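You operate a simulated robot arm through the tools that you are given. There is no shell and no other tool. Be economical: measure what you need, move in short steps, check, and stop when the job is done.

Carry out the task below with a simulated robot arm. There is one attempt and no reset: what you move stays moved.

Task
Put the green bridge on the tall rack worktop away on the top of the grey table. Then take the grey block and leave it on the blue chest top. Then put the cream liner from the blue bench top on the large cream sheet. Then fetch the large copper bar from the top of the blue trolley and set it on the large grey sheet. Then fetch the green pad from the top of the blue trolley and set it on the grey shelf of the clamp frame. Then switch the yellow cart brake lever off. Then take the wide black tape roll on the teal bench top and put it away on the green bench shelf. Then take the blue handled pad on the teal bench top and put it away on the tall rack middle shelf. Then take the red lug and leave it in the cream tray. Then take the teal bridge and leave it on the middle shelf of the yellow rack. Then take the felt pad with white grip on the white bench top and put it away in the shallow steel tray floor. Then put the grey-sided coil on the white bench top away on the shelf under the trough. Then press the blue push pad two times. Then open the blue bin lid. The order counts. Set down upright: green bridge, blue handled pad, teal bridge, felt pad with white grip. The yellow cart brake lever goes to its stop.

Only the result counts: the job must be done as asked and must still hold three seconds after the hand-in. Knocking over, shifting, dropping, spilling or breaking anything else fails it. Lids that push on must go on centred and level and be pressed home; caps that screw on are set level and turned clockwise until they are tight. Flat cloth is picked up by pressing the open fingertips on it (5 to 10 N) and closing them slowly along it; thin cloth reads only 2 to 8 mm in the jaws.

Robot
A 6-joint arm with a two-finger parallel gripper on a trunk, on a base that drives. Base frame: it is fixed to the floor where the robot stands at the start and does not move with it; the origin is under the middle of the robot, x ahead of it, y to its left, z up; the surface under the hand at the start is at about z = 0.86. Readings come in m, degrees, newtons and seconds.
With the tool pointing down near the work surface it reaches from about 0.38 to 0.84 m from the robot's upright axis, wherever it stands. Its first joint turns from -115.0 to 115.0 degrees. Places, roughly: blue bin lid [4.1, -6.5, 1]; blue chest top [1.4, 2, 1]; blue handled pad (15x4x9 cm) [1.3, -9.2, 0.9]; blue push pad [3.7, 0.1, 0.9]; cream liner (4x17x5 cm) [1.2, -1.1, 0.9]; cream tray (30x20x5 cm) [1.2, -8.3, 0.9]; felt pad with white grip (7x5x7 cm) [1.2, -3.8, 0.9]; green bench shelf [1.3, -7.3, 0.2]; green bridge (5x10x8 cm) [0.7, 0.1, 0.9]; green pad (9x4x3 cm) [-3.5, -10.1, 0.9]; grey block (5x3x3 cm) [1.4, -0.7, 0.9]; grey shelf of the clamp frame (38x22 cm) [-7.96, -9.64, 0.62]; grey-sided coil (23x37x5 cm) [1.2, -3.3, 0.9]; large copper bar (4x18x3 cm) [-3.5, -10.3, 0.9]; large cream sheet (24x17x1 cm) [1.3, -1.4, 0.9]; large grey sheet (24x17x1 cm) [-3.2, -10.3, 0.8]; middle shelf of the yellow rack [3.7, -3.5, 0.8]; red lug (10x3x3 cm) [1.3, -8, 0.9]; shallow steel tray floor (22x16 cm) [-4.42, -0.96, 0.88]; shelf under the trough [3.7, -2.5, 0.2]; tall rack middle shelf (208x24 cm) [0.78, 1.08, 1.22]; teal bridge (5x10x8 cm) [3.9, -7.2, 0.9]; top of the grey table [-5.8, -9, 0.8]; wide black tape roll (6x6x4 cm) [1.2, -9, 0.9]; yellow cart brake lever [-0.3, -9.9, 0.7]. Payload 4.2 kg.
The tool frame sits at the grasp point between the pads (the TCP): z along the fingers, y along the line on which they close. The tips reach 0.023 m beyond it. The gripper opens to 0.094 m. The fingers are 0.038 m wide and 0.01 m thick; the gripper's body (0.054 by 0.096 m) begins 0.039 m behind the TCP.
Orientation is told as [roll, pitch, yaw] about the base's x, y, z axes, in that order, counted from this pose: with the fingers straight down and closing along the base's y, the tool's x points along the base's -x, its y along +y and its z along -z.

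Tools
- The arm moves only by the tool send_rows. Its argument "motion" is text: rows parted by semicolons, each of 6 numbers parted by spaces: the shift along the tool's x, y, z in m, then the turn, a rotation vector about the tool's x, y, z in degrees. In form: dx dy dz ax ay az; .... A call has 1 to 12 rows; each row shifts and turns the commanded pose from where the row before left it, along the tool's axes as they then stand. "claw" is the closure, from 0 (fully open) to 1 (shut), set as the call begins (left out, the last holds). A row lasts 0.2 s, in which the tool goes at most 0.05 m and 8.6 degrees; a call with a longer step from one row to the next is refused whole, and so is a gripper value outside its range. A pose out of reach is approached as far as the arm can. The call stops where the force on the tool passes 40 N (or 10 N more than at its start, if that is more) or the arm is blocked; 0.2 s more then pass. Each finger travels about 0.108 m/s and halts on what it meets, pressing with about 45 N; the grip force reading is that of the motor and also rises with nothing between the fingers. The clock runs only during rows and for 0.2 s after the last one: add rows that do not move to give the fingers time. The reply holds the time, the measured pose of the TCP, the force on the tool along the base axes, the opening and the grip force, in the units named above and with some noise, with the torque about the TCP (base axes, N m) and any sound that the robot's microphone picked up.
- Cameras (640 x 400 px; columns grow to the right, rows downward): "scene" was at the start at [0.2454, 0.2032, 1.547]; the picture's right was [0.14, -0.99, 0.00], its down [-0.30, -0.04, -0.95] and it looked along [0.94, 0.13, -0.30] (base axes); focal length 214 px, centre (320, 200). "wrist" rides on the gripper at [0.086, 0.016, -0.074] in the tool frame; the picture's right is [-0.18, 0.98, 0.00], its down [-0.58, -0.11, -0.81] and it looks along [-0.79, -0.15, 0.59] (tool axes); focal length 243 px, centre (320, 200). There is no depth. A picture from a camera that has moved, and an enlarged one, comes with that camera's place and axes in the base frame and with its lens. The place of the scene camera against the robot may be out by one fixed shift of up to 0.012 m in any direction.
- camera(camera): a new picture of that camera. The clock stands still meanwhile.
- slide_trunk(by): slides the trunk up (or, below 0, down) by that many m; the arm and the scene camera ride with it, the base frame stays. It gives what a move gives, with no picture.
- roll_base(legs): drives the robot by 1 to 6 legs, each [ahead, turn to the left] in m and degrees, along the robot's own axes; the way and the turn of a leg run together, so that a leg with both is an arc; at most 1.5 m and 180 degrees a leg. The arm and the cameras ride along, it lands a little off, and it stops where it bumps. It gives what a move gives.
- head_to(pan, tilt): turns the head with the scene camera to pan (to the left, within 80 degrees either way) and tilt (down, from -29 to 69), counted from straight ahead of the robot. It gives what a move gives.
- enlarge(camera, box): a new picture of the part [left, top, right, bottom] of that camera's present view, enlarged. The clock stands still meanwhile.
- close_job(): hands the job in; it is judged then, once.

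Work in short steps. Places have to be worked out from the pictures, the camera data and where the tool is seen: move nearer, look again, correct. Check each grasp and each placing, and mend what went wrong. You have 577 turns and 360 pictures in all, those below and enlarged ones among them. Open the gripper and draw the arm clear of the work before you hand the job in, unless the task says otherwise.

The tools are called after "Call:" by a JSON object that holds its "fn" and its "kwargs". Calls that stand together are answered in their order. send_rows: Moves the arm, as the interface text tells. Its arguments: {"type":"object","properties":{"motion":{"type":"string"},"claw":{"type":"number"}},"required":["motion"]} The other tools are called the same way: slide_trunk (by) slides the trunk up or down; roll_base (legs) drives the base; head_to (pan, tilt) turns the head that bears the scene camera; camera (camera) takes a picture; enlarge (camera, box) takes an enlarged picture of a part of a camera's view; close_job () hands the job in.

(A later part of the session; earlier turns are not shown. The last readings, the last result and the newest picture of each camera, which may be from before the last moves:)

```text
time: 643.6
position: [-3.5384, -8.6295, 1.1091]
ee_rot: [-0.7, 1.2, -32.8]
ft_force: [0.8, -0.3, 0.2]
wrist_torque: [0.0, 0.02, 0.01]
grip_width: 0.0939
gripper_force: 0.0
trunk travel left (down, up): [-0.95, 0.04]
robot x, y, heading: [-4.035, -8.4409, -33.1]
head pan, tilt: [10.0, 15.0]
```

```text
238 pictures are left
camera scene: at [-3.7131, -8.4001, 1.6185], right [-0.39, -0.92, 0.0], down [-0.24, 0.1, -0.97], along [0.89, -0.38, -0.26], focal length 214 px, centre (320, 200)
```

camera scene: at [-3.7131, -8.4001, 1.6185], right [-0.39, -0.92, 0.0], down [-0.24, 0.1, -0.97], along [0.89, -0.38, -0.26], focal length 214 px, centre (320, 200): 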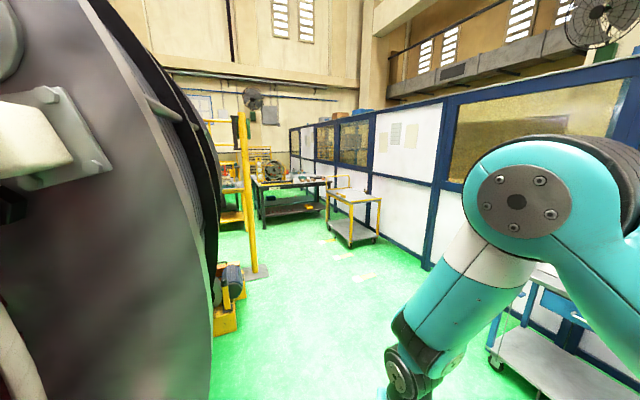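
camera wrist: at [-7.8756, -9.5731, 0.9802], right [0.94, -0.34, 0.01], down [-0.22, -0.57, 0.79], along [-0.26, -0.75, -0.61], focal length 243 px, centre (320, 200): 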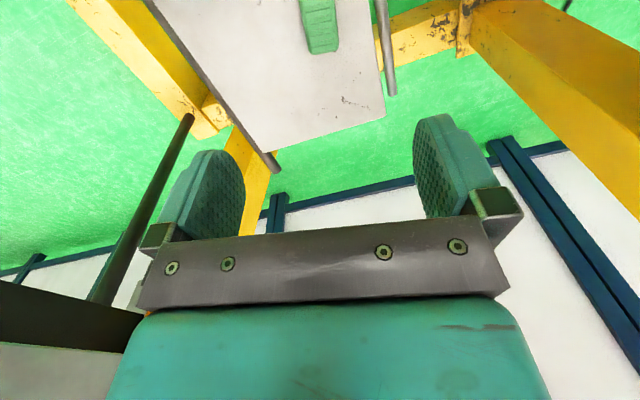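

The cart is at x≈-1.0 to -0.2, front y≈-10.0; the fan pole stands at (-1.13, -8.65). I'll go down to y≈-9.15 then east.

Call:
{"fn": "roll_base", "kwargs": {"legs": [[0, -5], [1.06, 0], [0, 36.5], [1.5, 0], [0.85, 0]]}}

Call:
{"fn": "head_to", "kwargs": {"pan": -40, "tilt": 30}}

Call:
{"fn": "camera", "kwargs": {"camera": "scene"}}

```text
time: 662.3
position: [-0.3421, -9.1846, 1.1082]
ee_rot: [-0.8, 1.1, -3.6]
ft_force: [0.1, -0.4, -0.8]
wrist_torque: [0.0, -0.02, 0.02]
grip_width: 0.094
gripper_force: 0.1
trunk travel left (down, up): [-0.95, 0.04]
robot x, y, heading: [-0.8679, -9.2561, -3.7]
head pan, tilt: [10.0, 15.0]
```

```text
time: 663.5
position: [-0.3412, -9.1848, 1.1091]
ee_rot: [-0.9, 1.1, -3.7]
ft_force: [0.4, -0.5, 1.0]
wrist_torque: [0.0, 0.01, 0.0]
grip_width: 0.0942
gripper_force: 0.2
trunk travel left (down, up): [-0.95, 0.04]
robot x, y, heading: [-0.8675, -9.2545, -3.9]
head pan, tilt: [-40.0, 30.0]
```

```text
237 pictures are left
camera scene: at [-0.6373, -9.1426, 1.5944], right [-0.69, -0.72, 0.0], down [-0.36, 0.35, -0.87], along [0.62, -0.6, -0.5], focal length 214 px, centre (320, 200)
```

scene: 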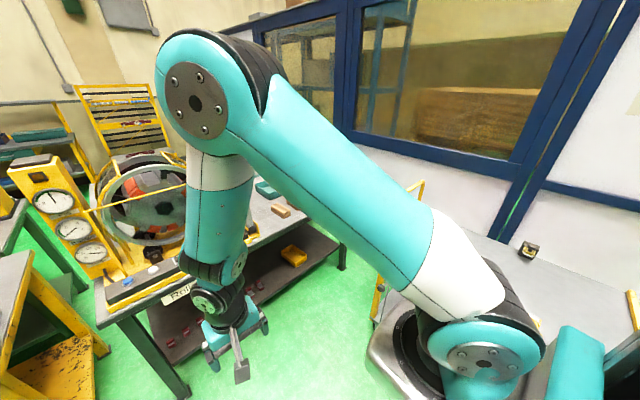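

The arm blocks the view. I'll turn to face the cart (-y).

Call:
{"fn": "roll_base", "kwargs": {"legs": [[0.3, 0], [0, -86]]}}

Call:
{"fn": "head_to", "kwargs": {"pan": 0, "tilt": 40}}

Call:
{"fn": "camera", "kwargs": {"camera": "scene"}}

```text
time: 669.1
position: [-0.4444, -9.7965, 1.1089]
ee_rot: [-0.7, 1.0, -87.9]
ft_force: [0.3, 0.0, 0.0]
wrist_torque: [0.01, -0.02, -0.03]
grip_width: 0.0941
gripper_force: 0.0
trunk travel left (down, up): [-0.95, 0.04]
robot x, y, heading: [-0.5741, -9.2829, -88.1]
head pan, tilt: [-40.0, 30.0]
```

```text
time: 670.2
position: [-0.4443, -9.7965, 1.1091]
ee_rot: [-0.9, 1.1, -87.9]
ft_force: [-0.1, 1.1, -0.5]
wrist_torque: [-0.03, -0.02, -0.01]
grip_width: 0.094
gripper_force: 0.0
trunk travel left (down, up): [-0.95, 0.04]
robot x, y, heading: [-0.5708, -9.2816, -88.1]
head pan, tilt: [0.0, 40.0]
```

```text
236 pictures are left
camera scene: at [-0.3679, -9.5155, 1.579], right [-1.0, -0.03, 0.0], down [-0.02, 0.64, -0.77], along [0.02, -0.77, -0.64], focal length 214 px, centre (320, 200)
```

scene: 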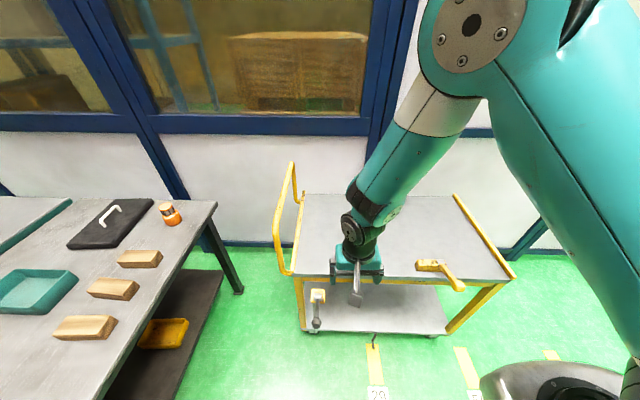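

The brake lever is at the cart's front-left, around px (317,310). Enlarging.

Call:
{"fn": "enlarge", "kwargs": {"camera": "scene", "box": [280, 270, 360, 345]}}

```text
5.33 times, centred on (320, 308) of scene
camera zoom: at [-0.3679, -9.5155, 1.579], right [-1.0, -0.03, 0.0], down [-0.02, 0.64, -0.77], along [0.02, -0.77, -0.64], focal length 1144 px, centre (320, -373)
```

zoom: 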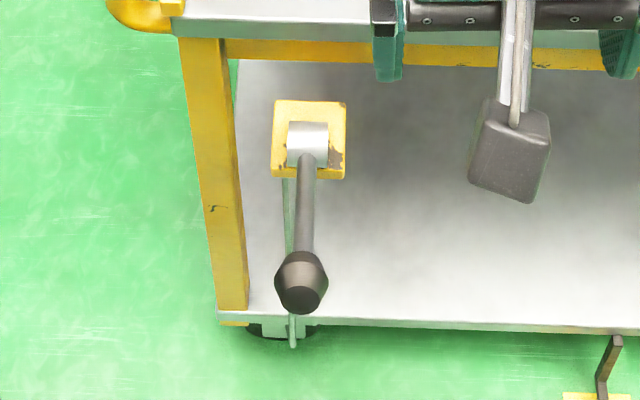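

The lever protrudes toward me; I need its angle from the side. I'll turn the tool so that the wrist camera looks along +x past the cart's front, and lower it.

Call:
{"fn": "send_rows", "kwargs": {"motion": "0 0 0 0 0 -8; 0 0 0 0 0 -8; 0 0 0 0 0 -8; 0 0 0 0 0 -8; 0 0 0 0 0 -8; 0 0 0 0 0 -8; 0 0 0 0 0 -8; 0 0 0 0 0 -8; 0 0 0 0 0 -8; 0 0 0 0 0 -8; 0 0 0 0 0 -8; 0 0 0 0 0 0"}}

Call:
{"fn": "send_rows", "kwargs": {"motion": "0.04 -0.01 0 0 0 0; 0.04 -0.01 0 0 0 0; 0.04 -0.01 0 0 0 0; 0.04 -0.01 0 0 0 0; 0.04 -0.01 0 0 0 0; 0.02 -0.01 0 0 0 0; 0 0 0 0 0 0"}}

Call:
{"fn": "slide_trunk", "kwargs": {"by": -0.22}}

Call:
{"fn": "camera", "kwargs": {"camera": "wrist"}}

```text
time: 672.8
position: [-0.4437, -9.7961, 1.1101]
ee_rot: [1.1, 0.8, 0.2]
ft_force: [0.8, -0.1, 0.7]
wrist_torque: [-0.02, 0.0, 0.01]
grip_width: 0.0941
gripper_force: 0.1
trunk travel left (down, up): [-0.95, 0.04]
robot x, y, heading: [-0.5714, -9.2798, -88.2]
head pan, tilt: [0.0, 40.0]
```

```text
time: 674.4
position: [-0.6636, -9.856, 1.111]
ee_rot: [1.1, 0.8, 0.1]
ft_force: [-0.6, -0.3, -0.1]
wrist_torque: [-0.05, 0.02, 0.01]
grip_width: 0.094
gripper_force: 0.1
trunk travel left (down, up): [-0.95, 0.04]
robot x, y, heading: [-0.5721, -9.28, -88.1]
head pan, tilt: [0.0, 40.0]
```

```text
time: 676.7
position: [-0.6634, -9.855, 0.8917]
ee_rot: [1.2, 0.9, 0.1]
ft_force: [-0.4, 0.2, 0.8]
wrist_torque: [-0.02, -0.04, 0.01]
grip_width: 0.0938
gripper_force: 0.0
trunk travel left (down, up): [-0.73, 0.26]
robot x, y, heading: [-0.5677, -9.2795, -88.2]
head pan, tilt: [0.0, 40.0]
```

```text
234 pictures are left
camera wrist: at [-0.75, -9.84, 0.9666], right [0.18, 0.98, 0.02], down [0.59, -0.12, 0.8], along [0.78, -0.14, -0.61], focal length 243 px, centre (320, 200)
```

wrist: 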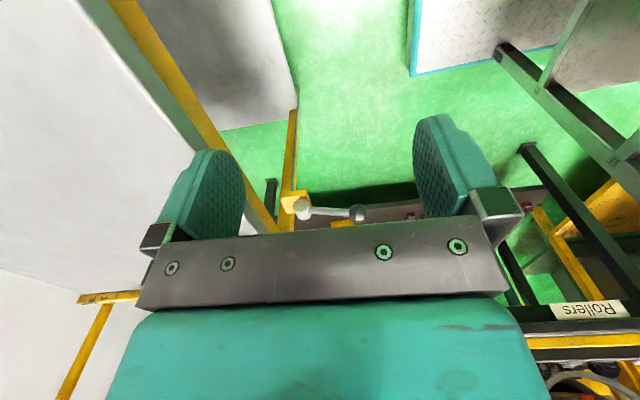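

The lever points outward, roughly 15–20° above horizontal. I'll enlarge it to look for markings or stops.

Call:
{"fn": "enlarge", "kwargs": {"camera": "wrist", "box": [265, 170, 385, 240]}}

Call:
{"fn": "enlarge", "kwargs": {"camera": "scene", "box": [290, 280, 340, 320]}}

```text
5.33 times, centred on (325, 205) of wrist
camera zoom: at [-0.75, -9.84, 0.9666], right [0.18, 0.98, 0.02], down [0.59, -0.12, 0.8], along [0.78, -0.14, -0.61], focal length 1294 px, centre (293, 173)
```

zoom: 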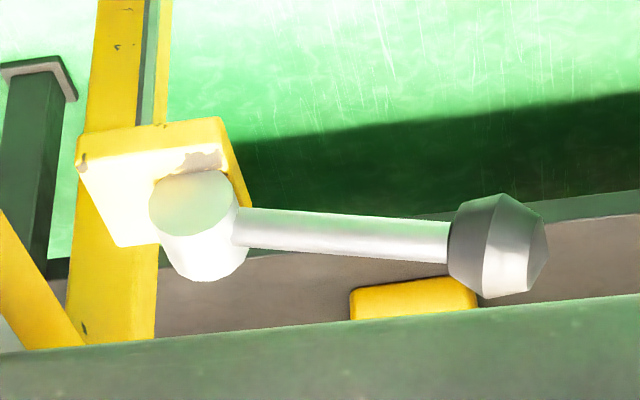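

```text
10.00 times, centred on (315, 300) of scene
camera zoom: at [-0.3679, -9.5155, 1.359], right [-1.0, -0.03, 0.0], down [-0.02, 0.64, -0.77], along [0.02, -0.77, -0.64], focal length 2145 px, centre (370, -800)
```

zoom: 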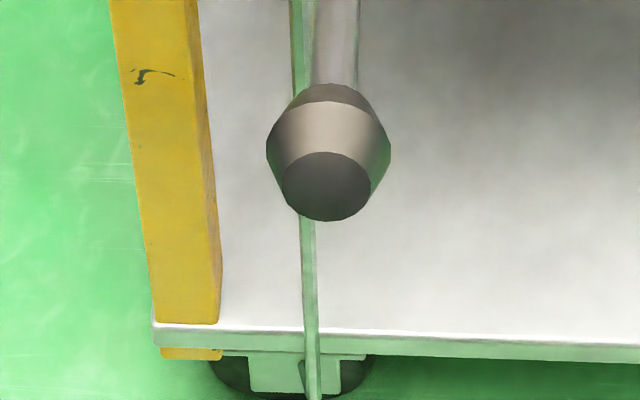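

No markings. I'll probe gently: close the fingers, move above the knob (-0.345, -9.84), and press down lightly to feel whether it moves that way.

Call:
{"fn": "send_rows", "kwargs": {"motion": "-0.04 0.002 0 0 0 0; -0.04 0.002 0 0 0 0; -0.04 0.002 0 0 0 0; -0.04 0.002 0 0 0 0; -0.04 0.002 0 0 0 0; -0.04 0.002 0 0 0 0; -0.04 0.002 0 0 0 0; -0.038 0.001 0 0 0 0; 0 0 0 0 0 0; 0 0 0 0 0 0", "claw": 1}}

Call:
{"fn": "camera", "kwargs": {"camera": "wrist"}}

Call:
{"fn": "camera", "kwargs": {"camera": "scene"}}

```text
time: 678.9
position: [-0.3473, -9.8405, 0.8882]
ee_rot: [1.0, 0.7, 0.2]
ft_force: [-0.9, 0.4, 0.3]
wrist_torque: [0.02, 0.0, 0.02]
grip_width: 0.0
gripper_force: 42.3
trunk travel left (down, up): [-0.73, 0.26]
robot x, y, heading: [-0.5723, -9.2794, -88.1]
head pan, tilt: [0.0, 40.0]
```

```text
231 pictures are left
camera wrist: at [-0.4342, -9.825, 0.9641], right [0.18, 0.98, 0.02], down [0.59, -0.12, 0.8], along [0.78, -0.14, -0.61], focal length 243 px, centre (320, 200)
```

wrist: 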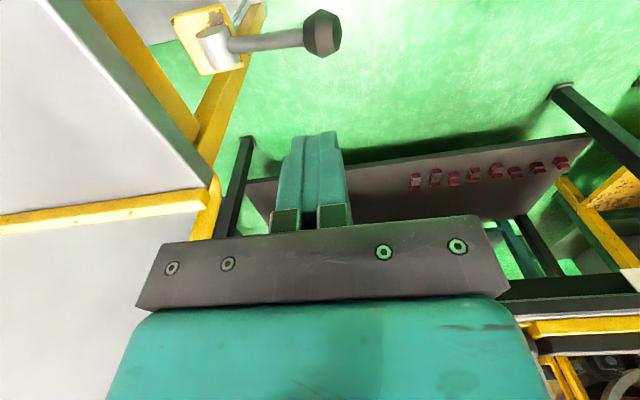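

```text
230 pictures are left
camera scene: at [-0.3678, -9.5154, 1.359], right [-1.0, -0.03, 0.0], down [-0.02, 0.64, -0.77], along [0.02, -0.77, -0.64], focal length 214 px, centre (320, 200)
```

scene: 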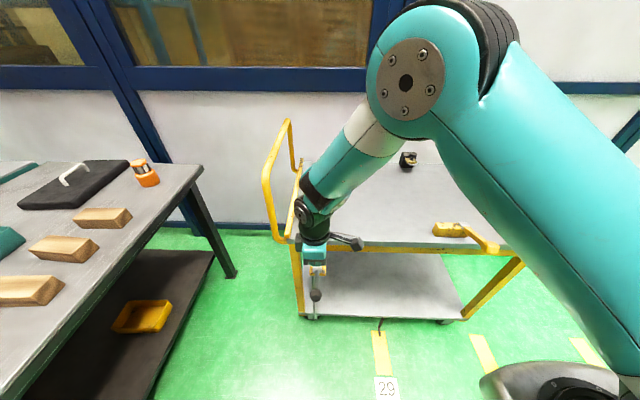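

Knob ≈ (-0.35, -9.836, 0.70). Descending toward it.

Call:
{"fn": "send_rows", "kwargs": {"motion": "0 0 0.04 0 0 0; 0 0 0.04 0 0 0; 0 0 0.03 0 0 0; 0 0 0.01 0 0 0; 0 0 0 0 0 0"}}

Call:
{"fn": "send_rows", "kwargs": {"motion": "0 0 0.006 0 0 0; 0 0 0.006 0 0 0; 0 0 0.006 0 0 0; 0 0 0 0 0 0"}}

Call:
{"fn": "send_rows", "kwargs": {"motion": "0 0 0.006 0 0 0; 0 0 0.006 0 0 0; 0 0 0 0 0 0"}}

Call:
{"fn": "camera", "kwargs": {"camera": "wrist"}}

```text
time: 680.1
position: [-0.3494, -9.8387, 0.7672]
ee_rot: [1.1, 0.8, 0.1]
ft_force: [-0.5, 0.9, 0.4]
wrist_torque: [0.05, -0.02, -0.03]
grip_width: 0.0004
gripper_force: 42.1
trunk travel left (down, up): [-0.73, 0.26]
robot x, y, heading: [-0.5749, -9.2779, -88.0]
head pan, tilt: [0.0, 40.0]
```

```text
time: 681.1
position: [-0.3486, -9.8372, 0.7485]
ee_rot: [1.0, 0.8, 0.0]
ft_force: [-0.4, -0.4, -1.2]
wrist_torque: [-0.02, -0.01, 0.04]
grip_width: 0.0
gripper_force: 42.7
trunk travel left (down, up): [-0.73, 0.26]
robot x, y, heading: [-0.5712, -9.2762, -88.0]
head pan, tilt: [0.0, 40.0]
```

```text
time: 681.7
position: [-0.3478, -9.8368, 0.7436]
ee_rot: [1.0, 0.8, 0.1]
ft_force: [-7.3, 8.5, 29.9]
wrist_torque: [0.26, 0.07, 0.05]
grip_width: 0.0002
gripper_force: 41.9
trunk travel left (down, up): [-0.73, 0.26]
robot x, y, heading: [-0.5719, -9.275, -88.2]
head pan, tilt: [0.0, 40.0]
stopped in row 2: the force on the tool passed its limit at 50 N (the readings are from after the stop); the commanded pose is now the measured one
```

```text
229 pictures are left
camera wrist: at [-0.4347, -9.8217, 0.8186], right [0.18, 0.98, 0.01], down [0.59, -0.12, 0.8], along [0.78, -0.14, -0.6], focal length 243 px, centre (320, 200)
```

wrist: 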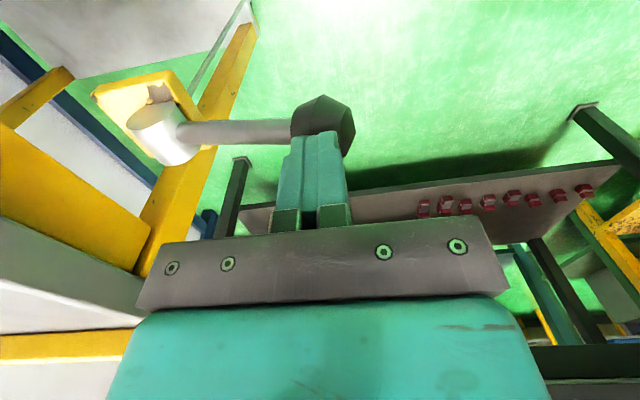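

Pressing down is a hard stop, so "off" must be up. I'll raise the tool, turn it to face -y with the fingers open and tilted 45°, to grip the knob sideways and swing it up.

Call:
{"fn": "send_rows", "kwargs": {"motion": "0 0 -0.03 0 0 0; 0 0 -0.04 0 0 0; 0 0.03 -0.03 0 0 8; 0 0 0 0 0 8; 0 0 0 0 0 8; 0 0 0 0 0 8; 0 0 0 0 0 8; 0 0 0 0 0 8; 0 0 0 0 0 8; 0 0 0 0 0 8; 0 0 0 0 0 8; 0 0 0 0 0 8", "claw": 0}}

Call:
{"fn": "send_rows", "kwargs": {"motion": "0 0 0 0 0 8; 0 0 0 0 0 2; 0 0 0 0 -7.5 0; 0 0 0 0 -7.5 0; 0 0 0 0 -7.5 0; 0 0 0 0 -7.5 0; 0 0 0 0 -7.5 0; 0 0 0 0 -7.5 0; 0 0 0 0 0 0"}}

Call:
{"fn": "camera", "kwargs": {"camera": "wrist"}}

Call:
{"fn": "camera", "kwargs": {"camera": "scene"}}

```text
time: 684.3
position: [-0.3456, -9.8091, 0.8431]
ee_rot: [-0.5, 1.2, -80.0]
ft_force: [0.4, -0.5, 0.3]
wrist_torque: [0.01, 0.03, 0.01]
grip_width: 0.0937
gripper_force: 0.0
trunk travel left (down, up): [-0.73, 0.26]
robot x, y, heading: [-0.5742, -9.2773, -88.1]
head pan, tilt: [0.0, 40.0]
```

```text
time: 686.3
position: [-0.3466, -9.8099, 0.8427]
ee_rot: [-1.1, -44.1, -89.1]
ft_force: [-0.1, -0.2, 0.5]
wrist_torque: [-0.01, -0.03, -0.01]
grip_width: 0.0941
gripper_force: 0.1
trunk travel left (down, up): [-0.73, 0.26]
robot x, y, heading: [-0.5697, -9.2849, -88.1]
head pan, tilt: [0.0, 40.0]
```

```text
228 pictures are left
camera wrist: at [-0.3318, -9.6943, 0.8346], right [0.98, -0.13, 0.11], down [-0.1, 0.14, 0.99], along [-0.14, -0.98, 0.13], focal length 243 px, centre (320, 200)
```

wrist: 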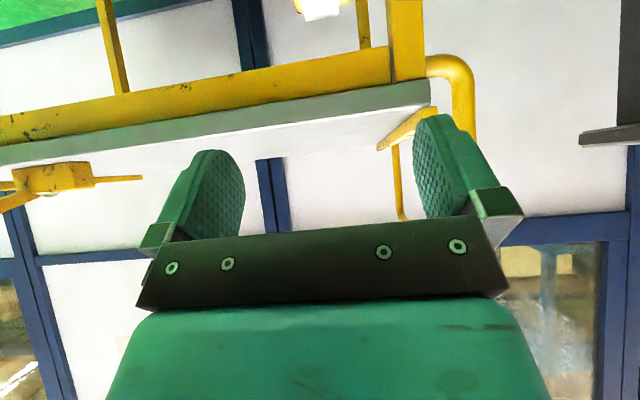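

```text
227 pictures are left
camera scene: at [-0.3679, -9.5155, 1.359], right [-1.0, -0.03, 0.0], down [-0.02, 0.64, -0.77], along [0.02, -0.77, -0.64], focal length 214 px, centre (320, 200)
```

scene: 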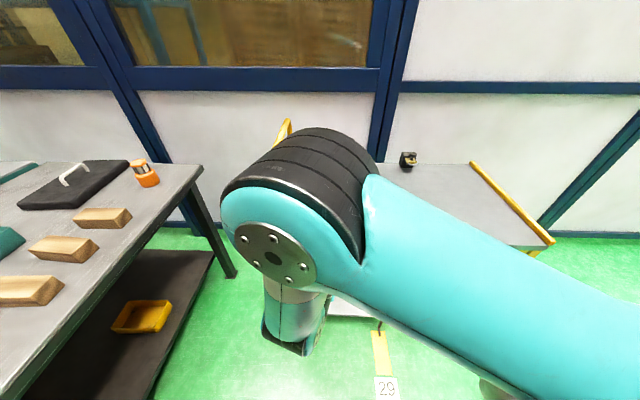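

Oriented well. Moving down so the open fingers straddle the knob.

Call:
{"fn": "send_rows", "kwargs": {"motion": "0.0157 -0.0006 0.022 0 0 0; 0.0157 -0.0006 0.022 0 0 0; 0.0157 -0.0006 0.022 0 0 0; 0.0157 -0.0006 0.022 0 0 0; 0.0157 -0.0006 0.022 0 0 0; 0 0 0 0 0 0"}}

Call:
{"fn": "camera", "kwargs": {"camera": "wrist"}}

```text
time: 687.7
position: [-0.3518, -9.8303, 0.7064]
ee_rot: [-1.1, -44.1, -89.0]
ft_force: [-0.1, -0.8, -0.4]
wrist_torque: [-0.02, -0.03, -0.02]
grip_width: 0.0941
gripper_force: 0.1
trunk travel left (down, up): [-0.73, 0.26]
robot x, y, heading: [-0.5708, -9.2793, -88.2]
head pan, tilt: [0.0, 40.0]
```

```text
226 pictures are left
camera wrist: at [-0.3367, -9.7157, 0.6998], right [0.98, -0.13, 0.11], down [-0.1, 0.14, 0.99], along [-0.14, -0.98, 0.13], focal length 243 px, centre (320, 200)
```

wrist: 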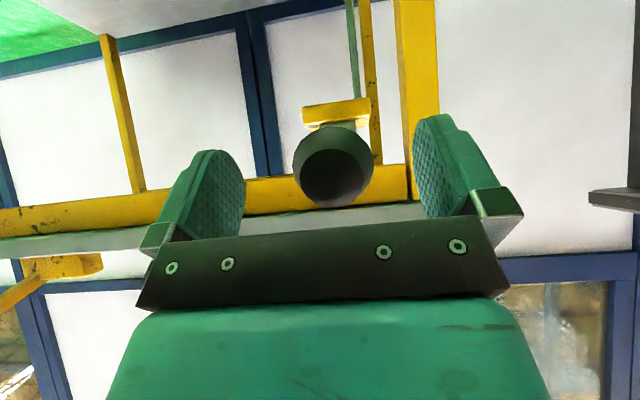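

The knob is centred between the fingers. Closing on it, then swinging upward along the arc in small steps.

Call:
{"fn": "send_rows", "kwargs": {"motion": "0 0 0 0 0 0; 0 0 0 0 0 0; 0 0 0 0 0 0; 0 0 0 0 0 0", "claw": 1}}

```text
time: 688.6
position: [-0.3449, -9.8304, 0.7082]
ee_rot: [-0.1, -44.1, -89.3]
ft_force: [5.9, -1.4, -5.4]
wrist_torque: [0.4, -0.18, 0.01]
grip_width: 0.0392
gripper_force: 45.1
trunk travel left (down, up): [-0.73, 0.26]
robot x, y, heading: [-0.5717, -9.2811, -87.8]
head pan, tilt: [0.0, 40.0]
stopped in row 4: the force on the tool passed its limit at 41 N (the readings are from after the stop); the commanded pose is now the measured one
```

Gripped. Three arc steps upward (8° each) with the tool turning along.

Call:
{"fn": "send_rows", "kwargs": {"motion": "-0.0142 0 -0.009 0 8 0; -0.0142 0 -0.009 0 8 0; 0 0 0 0 0 0"}}

```text
time: 689.4
position: [-0.3448, -9.8429, 0.741]
ee_rot: [0.2, -28.2, -89.6]
ft_force: [17.1, -26.3, -13.0]
wrist_torque: [-0.43, -0.12, -0.05]
grip_width: 0.0389
gripper_force: 45.0
trunk travel left (down, up): [-0.73, 0.26]
robot x, y, heading: [-0.575, -9.279, -87.9]
head pan, tilt: [0.0, 40.0]
```

Call:
{"fn": "camera", "kwargs": {"camera": "wrist"}}

```text
225 pictures are left
camera wrist: at [-0.3316, -9.7309, 0.7655], right [0.98, -0.15, 0.09], down [-0.11, -0.13, 0.99], along [-0.14, -0.98, -0.15], focal length 243 px, centre (320, 200)
```

wrist: 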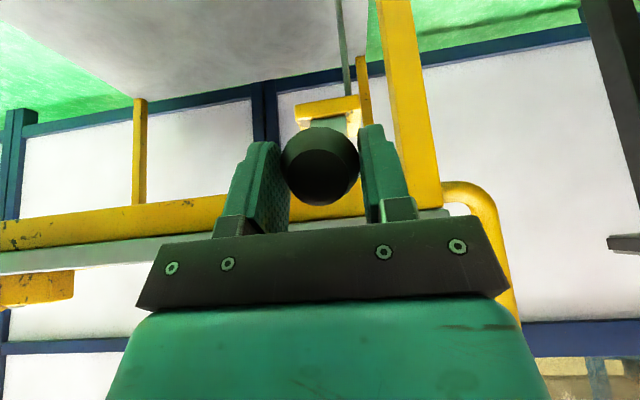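

The lever is following. The side load shows I need to go slightly more inward; I'll correct and continue.

Call:
{"fn": "send_rows", "kwargs": {"motion": "-0.0035 0.002 0.0019 0 0 0; -0.0145 0 -0.0065 0 8 0; -0.0145 0 -0.0065 0 8 0; 0 0 0 0 0 0"}}

```text
time: 690.4
position: [-0.3457, -9.8628, 0.7639]
ee_rot: [-0.3, -11.8, -89.4]
ft_force: [-6.9, 24.1, 26.0]
wrist_torque: [-0.05, 0.15, 0.01]
grip_width: 0.039
gripper_force: 45.1
trunk travel left (down, up): [-0.73, 0.26]
robot x, y, heading: [-0.5699, -9.2767, -88.0]
head pan, tilt: [0.0, 40.0]
```

Call:
{"fn": "send_rows", "kwargs": {"motion": "-0.0141 0 -0.0098 0 8 0; 0 0 0 0 0 0"}}

Call:
{"fn": "camera", "kwargs": {"camera": "wrist"}}

```text
time: 691.0
position: [-0.3455, -9.8774, 0.7757]
ee_rot: [-0.4, -3.9, -89.6]
ft_force: [-11.6, 5.6, -9.7]
wrist_torque: [1.24, 0.11, 0.01]
grip_width: 0.0391
gripper_force: 45.6
trunk travel left (down, up): [-0.73, 0.26]
robot x, y, heading: [-0.569, -9.2785, -88.2]
head pan, tilt: [0.0, 40.0]
```

```text
224 pictures are left
camera wrist: at [-0.3304, -9.785, 0.8429], right [0.98, -0.18, 0.01], down [-0.1, -0.53, 0.84], along [-0.15, -0.83, -0.54], focal length 243 px, centre (320, 200)
```

wrist: 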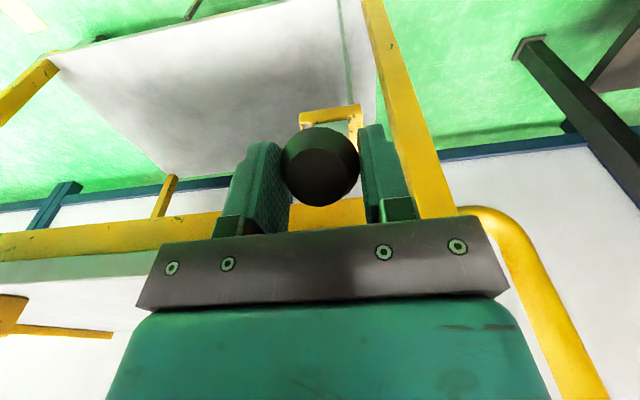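

Torque is rising; testing with a half step without turning the tool.

Call:
{"fn": "send_rows", "kwargs": {"motion": "-0.0072 0 -0.005 0 0 0; 0 0 0 0 0 0"}}

Call:
{"fn": "send_rows", "kwargs": {"motion": "-0.0072 0 -0.0045 0 0 0; 0 0 0 0 0 0"}}

```text
time: 691.6
position: [-0.3441, -9.8842, 0.7816]
ee_rot: [-0.1, -3.9, -89.5]
ft_force: [-18.6, 2.6, -15.1]
wrist_torque: [1.13, 0.12, 0.02]
grip_width: 0.0392
gripper_force: 45.0
trunk travel left (down, up): [-0.73, 0.26]
robot x, y, heading: [-0.5686, -9.2782, -87.7]
head pan, tilt: [0.0, 40.0]
```

```text
time: 692.2
position: [-0.3442, -9.8912, 0.7873]
ee_rot: [-0.4, -4.0, -89.6]
ft_force: [-22.9, 2.7, -15.1]
wrist_torque: [1.16, 0.2, -0.05]
grip_width: 0.039
gripper_force: 44.9
trunk travel left (down, up): [-0.73, 0.26]
robot x, y, heading: [-0.573, -9.2771, -88.3]
head pan, tilt: [0.0, 40.0]
```

Still moving freely (≈61°). I'll correct x by 2 mm and continue.

Call:
{"fn": "send_rows", "kwargs": {"motion": "-0.008 -0.002 -0.0031 0 0 0; -0.008 0 -0.0031 0 0 0; 0 0 0 0 0 0"}}

Call:
{"fn": "send_rows", "kwargs": {"motion": "-0.0082 0 -0.002 0 0 0; -0.0082 0 -0.002 0 0 0; 0 0 0 0 0 0"}}

Call:
{"fn": "camera", "kwargs": {"camera": "wrist"}}

```text
time: 693.0
position: [-0.3445, -9.9066, 0.7968]
ee_rot: [-0.1, -3.9, -89.5]
ft_force: [-23.8, 11.4, 2.8]
wrist_torque: [1.33, 0.35, 0.01]
grip_width: 0.039
gripper_force: 44.3
trunk travel left (down, up): [-0.73, 0.26]
robot x, y, heading: [-0.5742, -9.2776, -87.8]
head pan, tilt: [0.0, 40.0]
```

```text
time: 693.8
position: [-0.345, -9.9219, 0.8006]
ee_rot: [-0.1, -4.1, -89.4]
ft_force: [-9.5, 10.3, -3.0]
wrist_torque: [1.39, 0.16, 0.08]
grip_width: 0.0389
gripper_force: 45.3
trunk travel left (down, up): [-0.73, 0.26]
robot x, y, heading: [-0.5742, -9.2801, -88.2]
head pan, tilt: [0.0, 40.0]
```

```text
223 pictures are left
camera wrist: at [-0.3312, -9.8301, 0.8677], right [0.98, -0.17, 0.01], down [-0.1, -0.52, 0.85], along [-0.14, -0.83, -0.53], focal length 243 px, centre (320, 200)
```

wrist: 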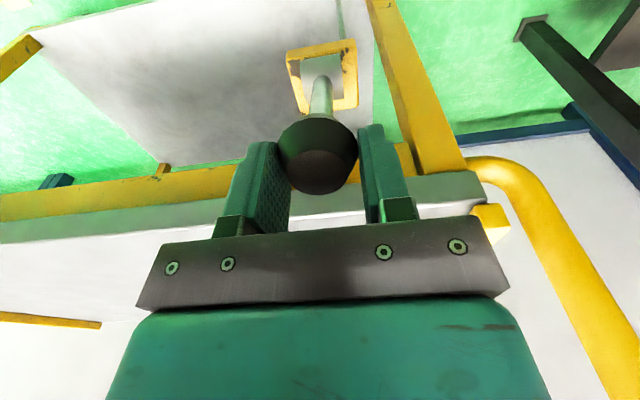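

≈77° now and still moving. Continuing in small steps, watching force.

Call:
{"fn": "send_rows", "kwargs": {"motion": "-0.0055 0 -0.0005 0 0 0; 0 0 0 0 0 0"}}

Call:
{"fn": "send_rows", "kwargs": {"motion": "-0.0055 0 -0.0002 0 0 0; 0 0 0 0 0 0"}}

Call:
{"fn": "enlarge", "kwargs": {"camera": "wrist", "box": [200, 30, 500, 230]}}

```text
time: 694.4
position: [-0.3451, -9.9288, 0.8017]
ee_rot: [0.0, -4.2, -89.4]
ft_force: [-8.9, 9.3, 3.6]
wrist_torque: [1.31, 0.19, 0.03]
grip_width: 0.0389
gripper_force: 45.4
trunk travel left (down, up): [-0.73, 0.26]
robot x, y, heading: [-0.5734, -9.2782, -88.0]
head pan, tilt: [0.0, 40.0]
```

```text
time: 695.0
position: [-0.3447, -9.9334, 0.8029]
ee_rot: [-0.1, -4.1, -89.3]
ft_force: [-4.7, 9.7, 2.9]
wrist_torque: [1.41, -0.02, 0.0]
grip_width: 0.0389
gripper_force: 45.0
trunk travel left (down, up): [-0.73, 0.26]
robot x, y, heading: [-0.5705, -9.2807, -87.9]
head pan, tilt: [0.0, 40.0]
```

```text
2.00 times, centred on (350, 130) of wrist
camera zoom: at [-0.3311, -9.8407, 0.8697], right [0.98, -0.17, 0.01], down [-0.1, -0.52, 0.85], along [-0.14, -0.83, -0.53], focal length 485 px, centre (260, 340)
```

zoom: 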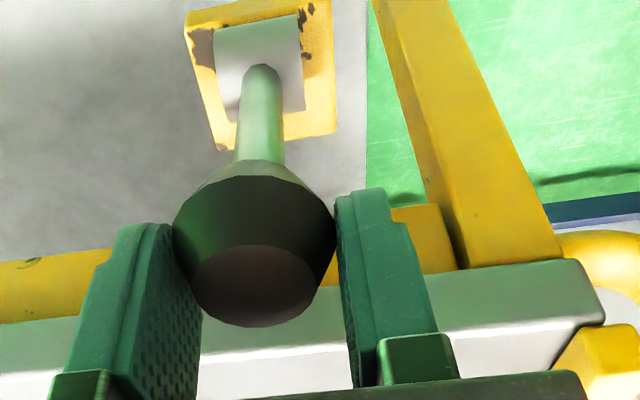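

Call:
{"fn": "send_rows", "kwargs": {"motion": "-0.005 0 0 0 0 0; 0 0 0 0 0 0"}}

Call:
{"fn": "send_rows", "kwargs": {"motion": "-0.005 0 0.0003 0 0 0; 0 0 0 0 0 0"}}

Call:
{"fn": "head_to", "kwargs": {"pan": 12, "tilt": 50}}

Call:
{"fn": "camera", "kwargs": {"camera": "scene"}}

```text
time: 695.6
position: [-0.3458, -9.9396, 0.8024]
ee_rot: [0.0, -4.1, -89.4]
ft_force: [-4.0, 10.5, 9.3]
wrist_torque: [1.4, 0.11, 0.02]
grip_width: 0.0391
gripper_force: 45.3
trunk travel left (down, up): [-0.73, 0.26]
robot x, y, heading: [-0.5725, -9.2833, -88.1]
head pan, tilt: [0.0, 40.0]
```

```text
time: 696.2
position: [-0.3446, -9.9424, 0.8022]
ee_rot: [-0.1, -4.1, -89.4]
ft_force: [-4.8, 20.8, 16.5]
wrist_torque: [0.85, 0.04, -0.06]
grip_width: 0.0391
gripper_force: 44.9
trunk travel left (down, up): [-0.73, 0.26]
robot x, y, heading: [-0.5701, -9.2798, -87.9]
head pan, tilt: [0.0, 40.0]
```

```text
time: 696.9
position: [-0.3452, -9.9412, 0.803]
ee_rot: [0.0, -4.2, -89.4]
ft_force: [-1.4, 23.5, 16.5]
wrist_torque: [0.92, 0.08, 0.04]
grip_width: 0.0391
gripper_force: 44.7
trunk travel left (down, up): [-0.73, 0.26]
robot x, y, heading: [-0.57, -9.2808, -87.9]
head pan, tilt: [12.0, 50.0]
```

```text
221 pictures are left
camera scene: at [-0.3523, -9.5034, 1.3452], right [-0.97, -0.24, 0.0], down [-0.18, 0.74, -0.64], along [0.16, -0.63, -0.77], focal length 214 px, centre (320, 200)
```

scene: 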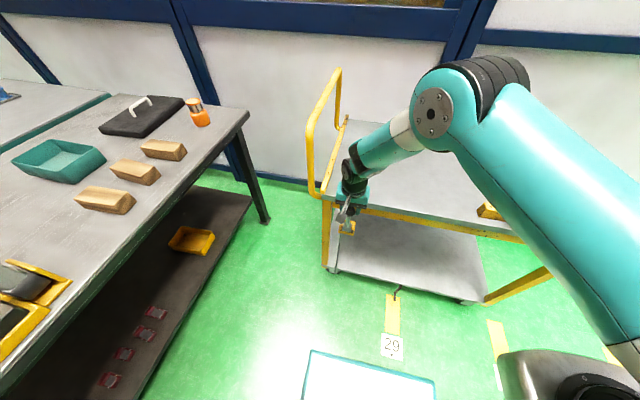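

Resistance is rising. Checking closely whether that's the lever stop or the hand touching the cart.

Call:
{"fn": "enlarge", "kwargs": {"camera": "scene", "box": [300, 140, 400, 280]}}

Call:
{"fn": "enlarge", "kwargs": {"camera": "wrist", "box": [200, 30, 500, 230]}}

```text
2.86 times, centred on (350, 210) of scene
camera zoom: at [-0.3523, -9.5034, 1.3452], right [-0.97, -0.24, 0.0], down [-0.18, 0.74, -0.64], along [0.16, -0.63, -0.77], focal length 613 px, centre (234, 171)
```

zoom: 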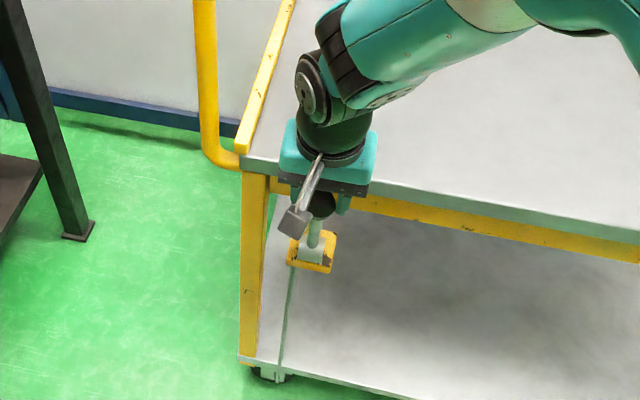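

```text
2.00 times, centred on (350, 130) of wrist
camera zoom: at [-0.331, -9.8493, 0.87], right [0.98, -0.17, 0.01], down [-0.1, -0.52, 0.85], along [-0.14, -0.83, -0.53], focal length 485 px, centre (260, 340)
```

zoom: 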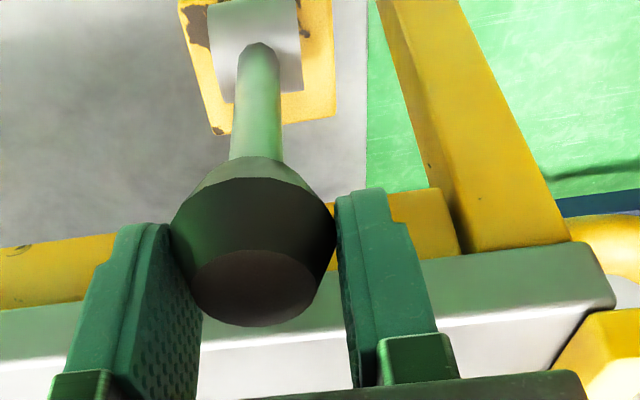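

The finger may be touching the cart edge. I'll release, back off, and look at the lever's angle.

Call:
{"fn": "send_rows", "kwargs": {"motion": "0.002 0 0 0 0 0; 0 0 0 0 0 0; 0 0 0 0 0 0; 0 0 0 0 0 0", "claw": 0}}

Call:
{"fn": "send_rows", "kwargs": {"motion": "0.02 0 -0.02 0 0 0; 0.03 0 -0.03 0 0 0; 0.035 0 0 0 -8 0; 0.02 0 0 0 -8 0; 0 0 0 0 -8 0; 0 0 0 0 -8 0; 0 0 0 0 0 0"}}

Call:
{"fn": "camera", "kwargs": {"camera": "wrist"}}

Call:
{"fn": "enlarge", "kwargs": {"camera": "scene", "box": [300, 140, 400, 280]}}

```text
time: 697.9
position: [-0.3455, -9.9409, 0.8021]
ee_rot: [0.0, -4.1, -89.5]
ft_force: [0.3, 1.4, -0.4]
wrist_torque: [-0.02, -0.02, 0.0]
grip_width: 0.0941
gripper_force: 0.1
trunk travel left (down, up): [-0.73, 0.26]
robot x, y, heading: [-0.5694, -9.2799, -88.0]
head pan, tilt: [12.0, 50.0]
```

```text
time: 699.5
position: [-0.3458, -9.8345, 0.8408]
ee_rot: [-0.1, -36.2, -89.4]
ft_force: [-0.7, 1.0, 0.4]
wrist_torque: [-0.01, 0.03, 0.02]
grip_width: 0.0938
gripper_force: 0.1
trunk travel left (down, up): [-0.73, 0.26]
robot x, y, heading: [-0.5724, -9.2784, -88.0]
head pan, tilt: [12.0, 50.0]
```

```text
218 pictures are left
camera wrist: at [-0.3319, -9.7195, 0.8495], right [0.98, -0.14, 0.11], down [-0.11, 0.01, 0.99], along [-0.14, -0.99, -0.01], focal length 243 px, centre (320, 200)
```

wrist: 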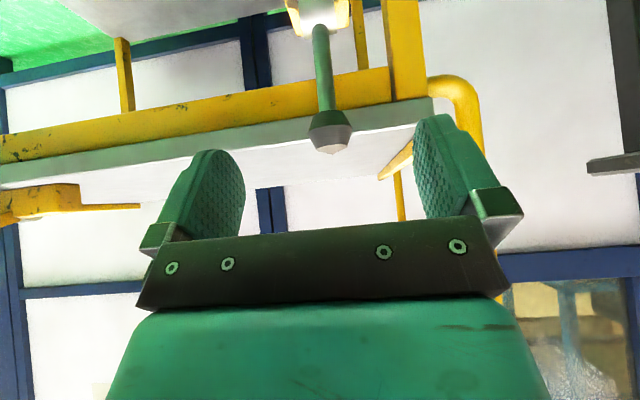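

```text
2.86 times, centred on (350, 210) of scene
camera zoom: at [-0.352, -9.5049, 1.3448], right [-0.97, -0.24, 0.0], down [-0.18, 0.74, -0.64], along [0.16, -0.62, -0.77], focal length 613 px, centre (234, 171)
```

zoom: 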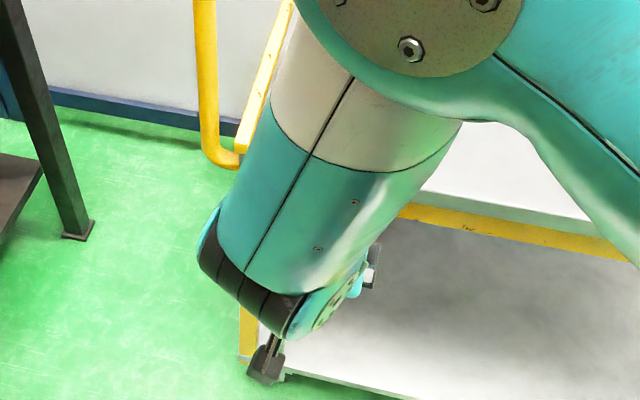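

The lever stands about upright. I'll close the fingers and push the knob from the front (-y) with limited force to verify it is at its stop.

Call:
{"fn": "send_rows", "kwargs": {"motion": "-0.0053 0 0.0312 0 0 0; -0.0054 0 0.0311 0 0 0; 0 0 0 0 0 0; 0 0 0 0 0 0", "claw": 1}}

Call:
{"fn": "send_rows", "kwargs": {"motion": "-0.0024 0 0.0018 0 0 0; -0.0024 0 0.0018 0 0 0; -0.0024 0 0.0018 0 0 0; -0.0024 0 0.0018 0 0 0; 0 0 0 0 0 0"}}

Call:
{"fn": "camera", "kwargs": {"camera": "wrist"}}

```text
time: 700.5
position: [-0.3438, -9.8791, 0.7993]
ee_rot: [-0.1, -36.1, -89.4]
ft_force: [1.0, -1.2, 0.1]
wrist_torque: [0.0, 0.01, 0.02]
grip_width: 0.0
gripper_force: 42.7
trunk travel left (down, up): [-0.73, 0.26]
robot x, y, heading: [-0.5718, -9.2833, -87.9]
head pan, tilt: [12.0, 50.0]
```

```text
time: 701.7
position: [-0.3452, -9.8863, 0.7941]
ee_rot: [-0.2, -35.4, -89.0]
ft_force: [1.9, 8.1, -1.2]
wrist_torque: [0.09, 0.08, 0.01]
grip_width: 0.0001
gripper_force: 42.6
trunk travel left (down, up): [-0.73, 0.26]
robot x, y, heading: [-0.5679, -9.2809, -87.7]
head pan, tilt: [12.0, 50.0]
stopped in row 5: the force on the tool passed its limit at 41 N (the readings are from after the stop); the commanded pose is now the measured one
```

```text
216 pictures are left
camera wrist: at [-0.3313, -9.7712, 0.8034], right [0.99, -0.14, 0.1], down [-0.1, -0.01, 0.99], along [-0.13, -0.99, -0.02], focal length 243 px, centre (320, 200)
```

wrist: 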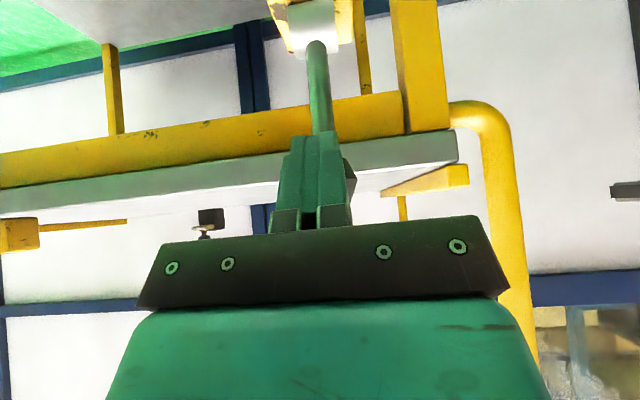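

Stiff against the stop (41 N without movement), so the lever is fully over. I'll withdraw and look toward the teal bench for the tape roll.

Call:
{"fn": "send_rows", "kwargs": {"motion": "0.004 0 -0.04 0 0 0; 0 0 -0.04 0 0 0; 0 0 -0.04 0 0 0; 0 0 0 0 7.2 0; 0 0 0 0 7.2 0; 0 0 0 0 7.2 0; 0 0 0 0 7.2 0; 0 0 0 0 7.2 0; 0 0 0 0 0 0", "claw": 0}}

Call:
{"fn": "slide_trunk", "kwargs": {"by": 0.2}}

Call:
{"fn": "roll_base", "kwargs": {"legs": [[0, 90]]}}

Call:
{"fn": "head_to", "kwargs": {"pan": 15, "tilt": 15}}

Call:
{"fn": "camera", "kwargs": {"camera": "scene"}}

```text
time: 703.7
position: [-0.3444, -9.8148, 0.89]
ee_rot: [-0.2, 0.5, -89.1]
ft_force: [0.5, 0.7, -0.5]
wrist_torque: [0.01, -0.03, -0.02]
grip_width: 0.0939
gripper_force: 0.0
trunk travel left (down, up): [-0.73, 0.26]
robot x, y, heading: [-0.5701, -9.2793, -87.7]
head pan, tilt: [12.0, 50.0]
```

```text
time: 705.8
position: [-0.3445, -9.8146, 1.0902]
ee_rot: [-0.2, 0.4, -89.2]
ft_force: [-0.4, 1.1, 0.0]
wrist_torque: [-0.01, 0.03, -0.03]
grip_width: 0.0938
gripper_force: 0.0
trunk travel left (down, up): [-0.93, 0.06]
robot x, y, heading: [-0.5678, -9.2805, -88.0]
head pan, tilt: [12.0, 50.0]
```

```text
time: 710.1
position: [-0.0419, -9.0425, 1.0896]
ee_rot: [-0.3, 0.5, 1.9]
ft_force: [-0.5, 0.1, 0.6]
wrist_torque: [0.02, 0.03, 0.0]
grip_width: 0.0942
gripper_force: 0.0
trunk travel left (down, up): [-0.93, 0.06]
robot x, y, heading: [-0.5708, -9.279, 3.0]
head pan, tilt: [12.0, 50.0]
```

```text
time: 711.1
position: [-0.0406, -9.0428, 1.0905]
ee_rot: [-0.2, 0.3, 1.9]
ft_force: [-0.4, 0.5, -0.5]
wrist_torque: [-0.01, 0.01, 0.0]
grip_width: 0.0941
gripper_force: 0.0
trunk travel left (down, up): [-0.93, 0.06]
robot x, y, heading: [-0.5709, -9.2787, 3.4]
head pan, tilt: [15.0, 15.0]
```

```text
215 pictures are left
camera scene: at [-0.3408, -9.0523, 1.5985], right [0.31, -0.95, 0.0], down [-0.25, -0.08, -0.97], along [0.92, 0.3, -0.26], focal length 214 px, centre (320, 200)
```

scene: 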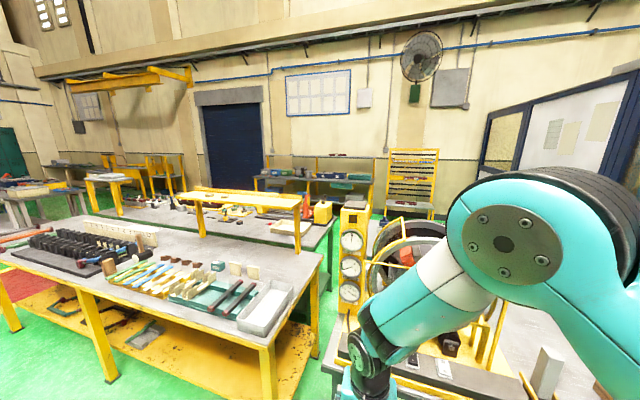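

The teal bench lies behind the yellow one, so I must reach it from the east aisle. I'll go north past the yellow bench, east on the walkway, then south.

Call:
{"fn": "roll_base", "kwargs": {"legs": [[0, 71], [1.2, 0], [0, 16], [1.4, 0], [1.35, 0], [0, -90]]}}

Call:
{"fn": "camera", "kwargs": {"camera": "scene"}}

```text
time: 738.0
position: [0.3944, -5.1874, 1.0908]
ee_rot: [-0.2, 0.4, -3.7]
ft_force: [0.2, 0.1, 0.1]
wrist_torque: [-0.03, 0.02, 0.02]
grip_width: 0.0942
gripper_force: 0.0
trunk travel left (down, up): [-0.93, 0.06]
robot x, y, heading: [-0.1576, -5.3707, -2.3]
head pan, tilt: [15.0, 15.0]
```

```text
214 pictures are left
camera scene: at [0.0948, -5.1694, 1.5985], right [0.22, -0.98, 0.0], down [-0.25, -0.06, -0.97], along [0.94, 0.21, -0.26], focal length 214 px, centre (320, 200)
```

scene: 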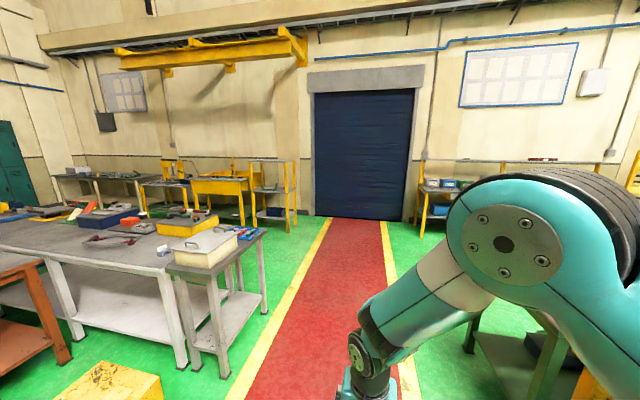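

Call:
{"fn": "roll_base", "kwargs": {"legs": [[0, 2], [1.4, 0], [1.35, 0], [0, -90]]}}

Call:
{"fn": "head_to", "kwargs": {"pan": -15, "tilt": 15}}

Call:
{"fn": "camera", "kwargs": {"camera": "scene"}}

```text
time: 755.4
position: [2.7884, -5.9215, 1.0894]
ee_rot: [-0.1, 0.4, -90.0]
ft_force: [-0.4, -0.3, -0.4]
wrist_torque: [-0.02, 0.02, 0.02]
grip_width: 0.0937
gripper_force: 0.1
trunk travel left (down, up): [-0.93, 0.06]
robot x, y, heading: [2.5694, -5.3828, -88.3]
head pan, tilt: [15.0, 15.0]
```

```text
time: 756.4
position: [2.79, -5.9219, 1.0896]
ee_rot: [-0.3, 0.4, -89.9]
ft_force: [1.5, 0.5, -0.7]
wrist_torque: [-0.06, -0.01, 0.0]
grip_width: 0.094
gripper_force: 0.0
trunk travel left (down, up): [-0.93, 0.06]
robot x, y, heading: [2.5722, -5.3878, -88.6]
head pan, tilt: [-15.0, 15.0]
```

```text
213 pictures are left
camera scene: at [2.7469, -5.6275, 1.5985], right [-0.97, 0.23, 0.0], down [0.06, 0.25, -0.97], along [-0.23, -0.94, -0.26], focal length 214 px, centre (320, 200)
```

scene: 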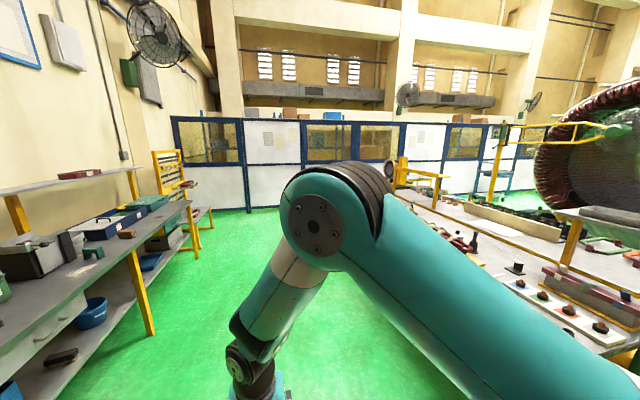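

The aisle is clear. Driving south to y≈-8.5 and facing the teal bench.

Call:
{"fn": "roll_base", "kwargs": {"legs": [[1.5, -1], [1.6, 0], [0, -90]]}}

Call:
{"fn": "head_to", "kwargs": {"pan": 10, "tilt": 28}}

Call:
{"fn": "camera", "kwargs": {"camera": "scene"}}

```text
refused: 1.6 is not a number from -1.5 to 1.5
```

```text
time: 757.2
position: [2.7901, -5.9229, 1.091]
ee_rot: [-0.2, 0.4, -89.9]
ft_force: [0.3, -0.2, -0.3]
wrist_torque: [0.04, 0.01, 0.04]
grip_width: 0.0941
gripper_force: 0.0
trunk travel left (down, up): [-0.93, 0.06]
robot x, y, heading: [2.5694, -5.3854, -88.5]
head pan, tilt: [10.0, 28.0]
```

```text
212 pictures are left
camera scene: at [2.7867, -5.6262, 1.5775], right [-0.98, -0.2, 0.0], down [-0.09, 0.46, -0.88], along [0.17, -0.87, -0.47], focal length 214 px, centre (320, 200)
```

scene: 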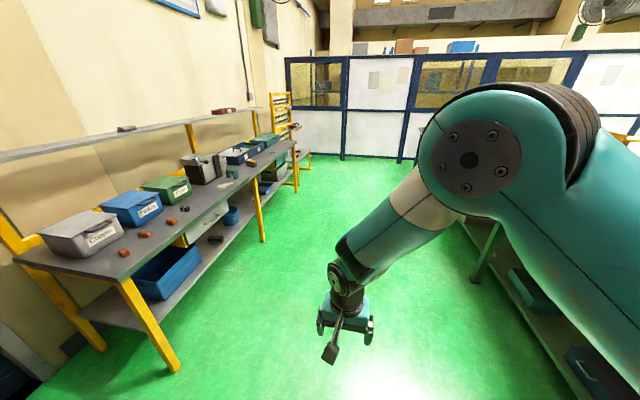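

Call:
{"fn": "roll_base", "kwargs": {"legs": [[1.5, -1], [1.5, 0], [0, -90]]}}

Call:
{"fn": "camera", "kwargs": {"camera": "scene"}}

```text
time: 775.5
position: [2.0893, -8.5957, 1.0911]
ee_rot: [-0.3, 0.5, -179.6]
ft_force: [-0.7, -0.4, 0.3]
wrist_torque: [0.02, 0.0, 0.01]
grip_width: 0.0942
gripper_force: 0.0
trunk travel left (down, up): [-0.93, 0.06]
robot x, y, heading: [2.6298, -8.375, -178.5]
head pan, tilt: [10.0, 28.0]
```

```text
211 pictures are left
camera scene: at [2.3909, -8.5962, 1.5775], right [-0.2, 0.98, 0.0], down [0.46, 0.09, -0.88], along [-0.86, -0.18, -0.47], focal length 214 px, centre (320, 200)
```

scene: 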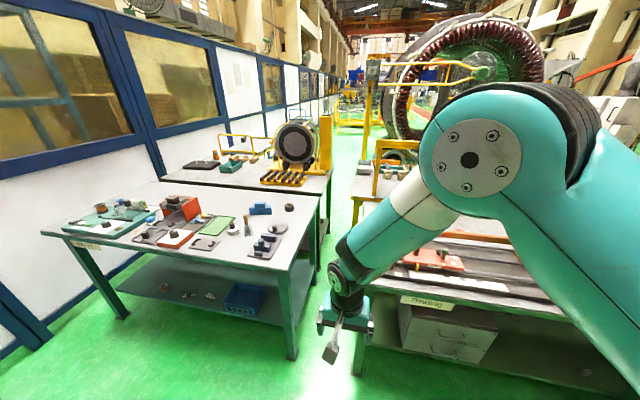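

Call:
{"fn": "enlarge", "kwargs": {"camera": "scene", "box": [50, 170, 330, 310]}}

Call:
{"fn": "enlarge", "kwargs": {"camera": "scene", "box": [220, 185, 320, 265]}}

```text
2.29 times, centred on (190, 240) of scene
camera zoom: at [2.3909, -8.5962, 1.5775], right [-0.2, 0.98, 0.0], down [0.46, 0.09, -0.88], along [-0.86, -0.18, -0.47], focal length 490 px, centre (617, 109)
```

zoom: 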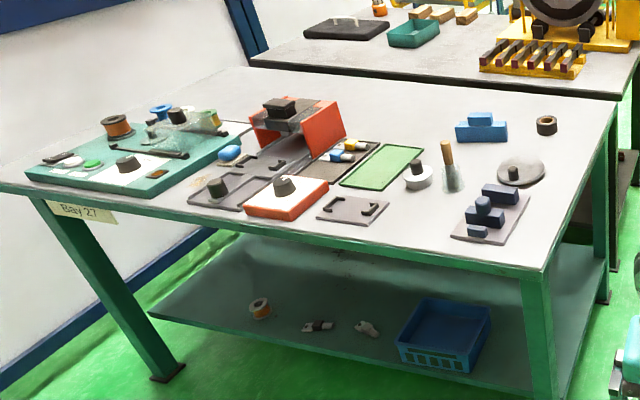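

```text
5.00 times, centred on (270, 225) of scene
camera zoom: at [2.3909, -8.5962, 1.5775], right [-0.2, 0.98, 0.0], down [0.46, 0.09, -0.88], along [-0.86, -0.18, -0.47], focal length 1072 px, centre (570, 75)
```

zoom: 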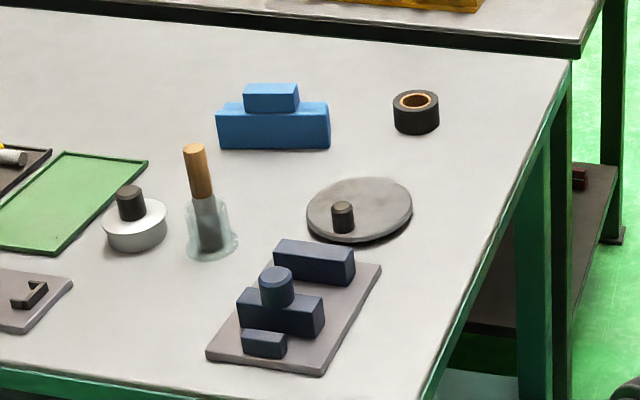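

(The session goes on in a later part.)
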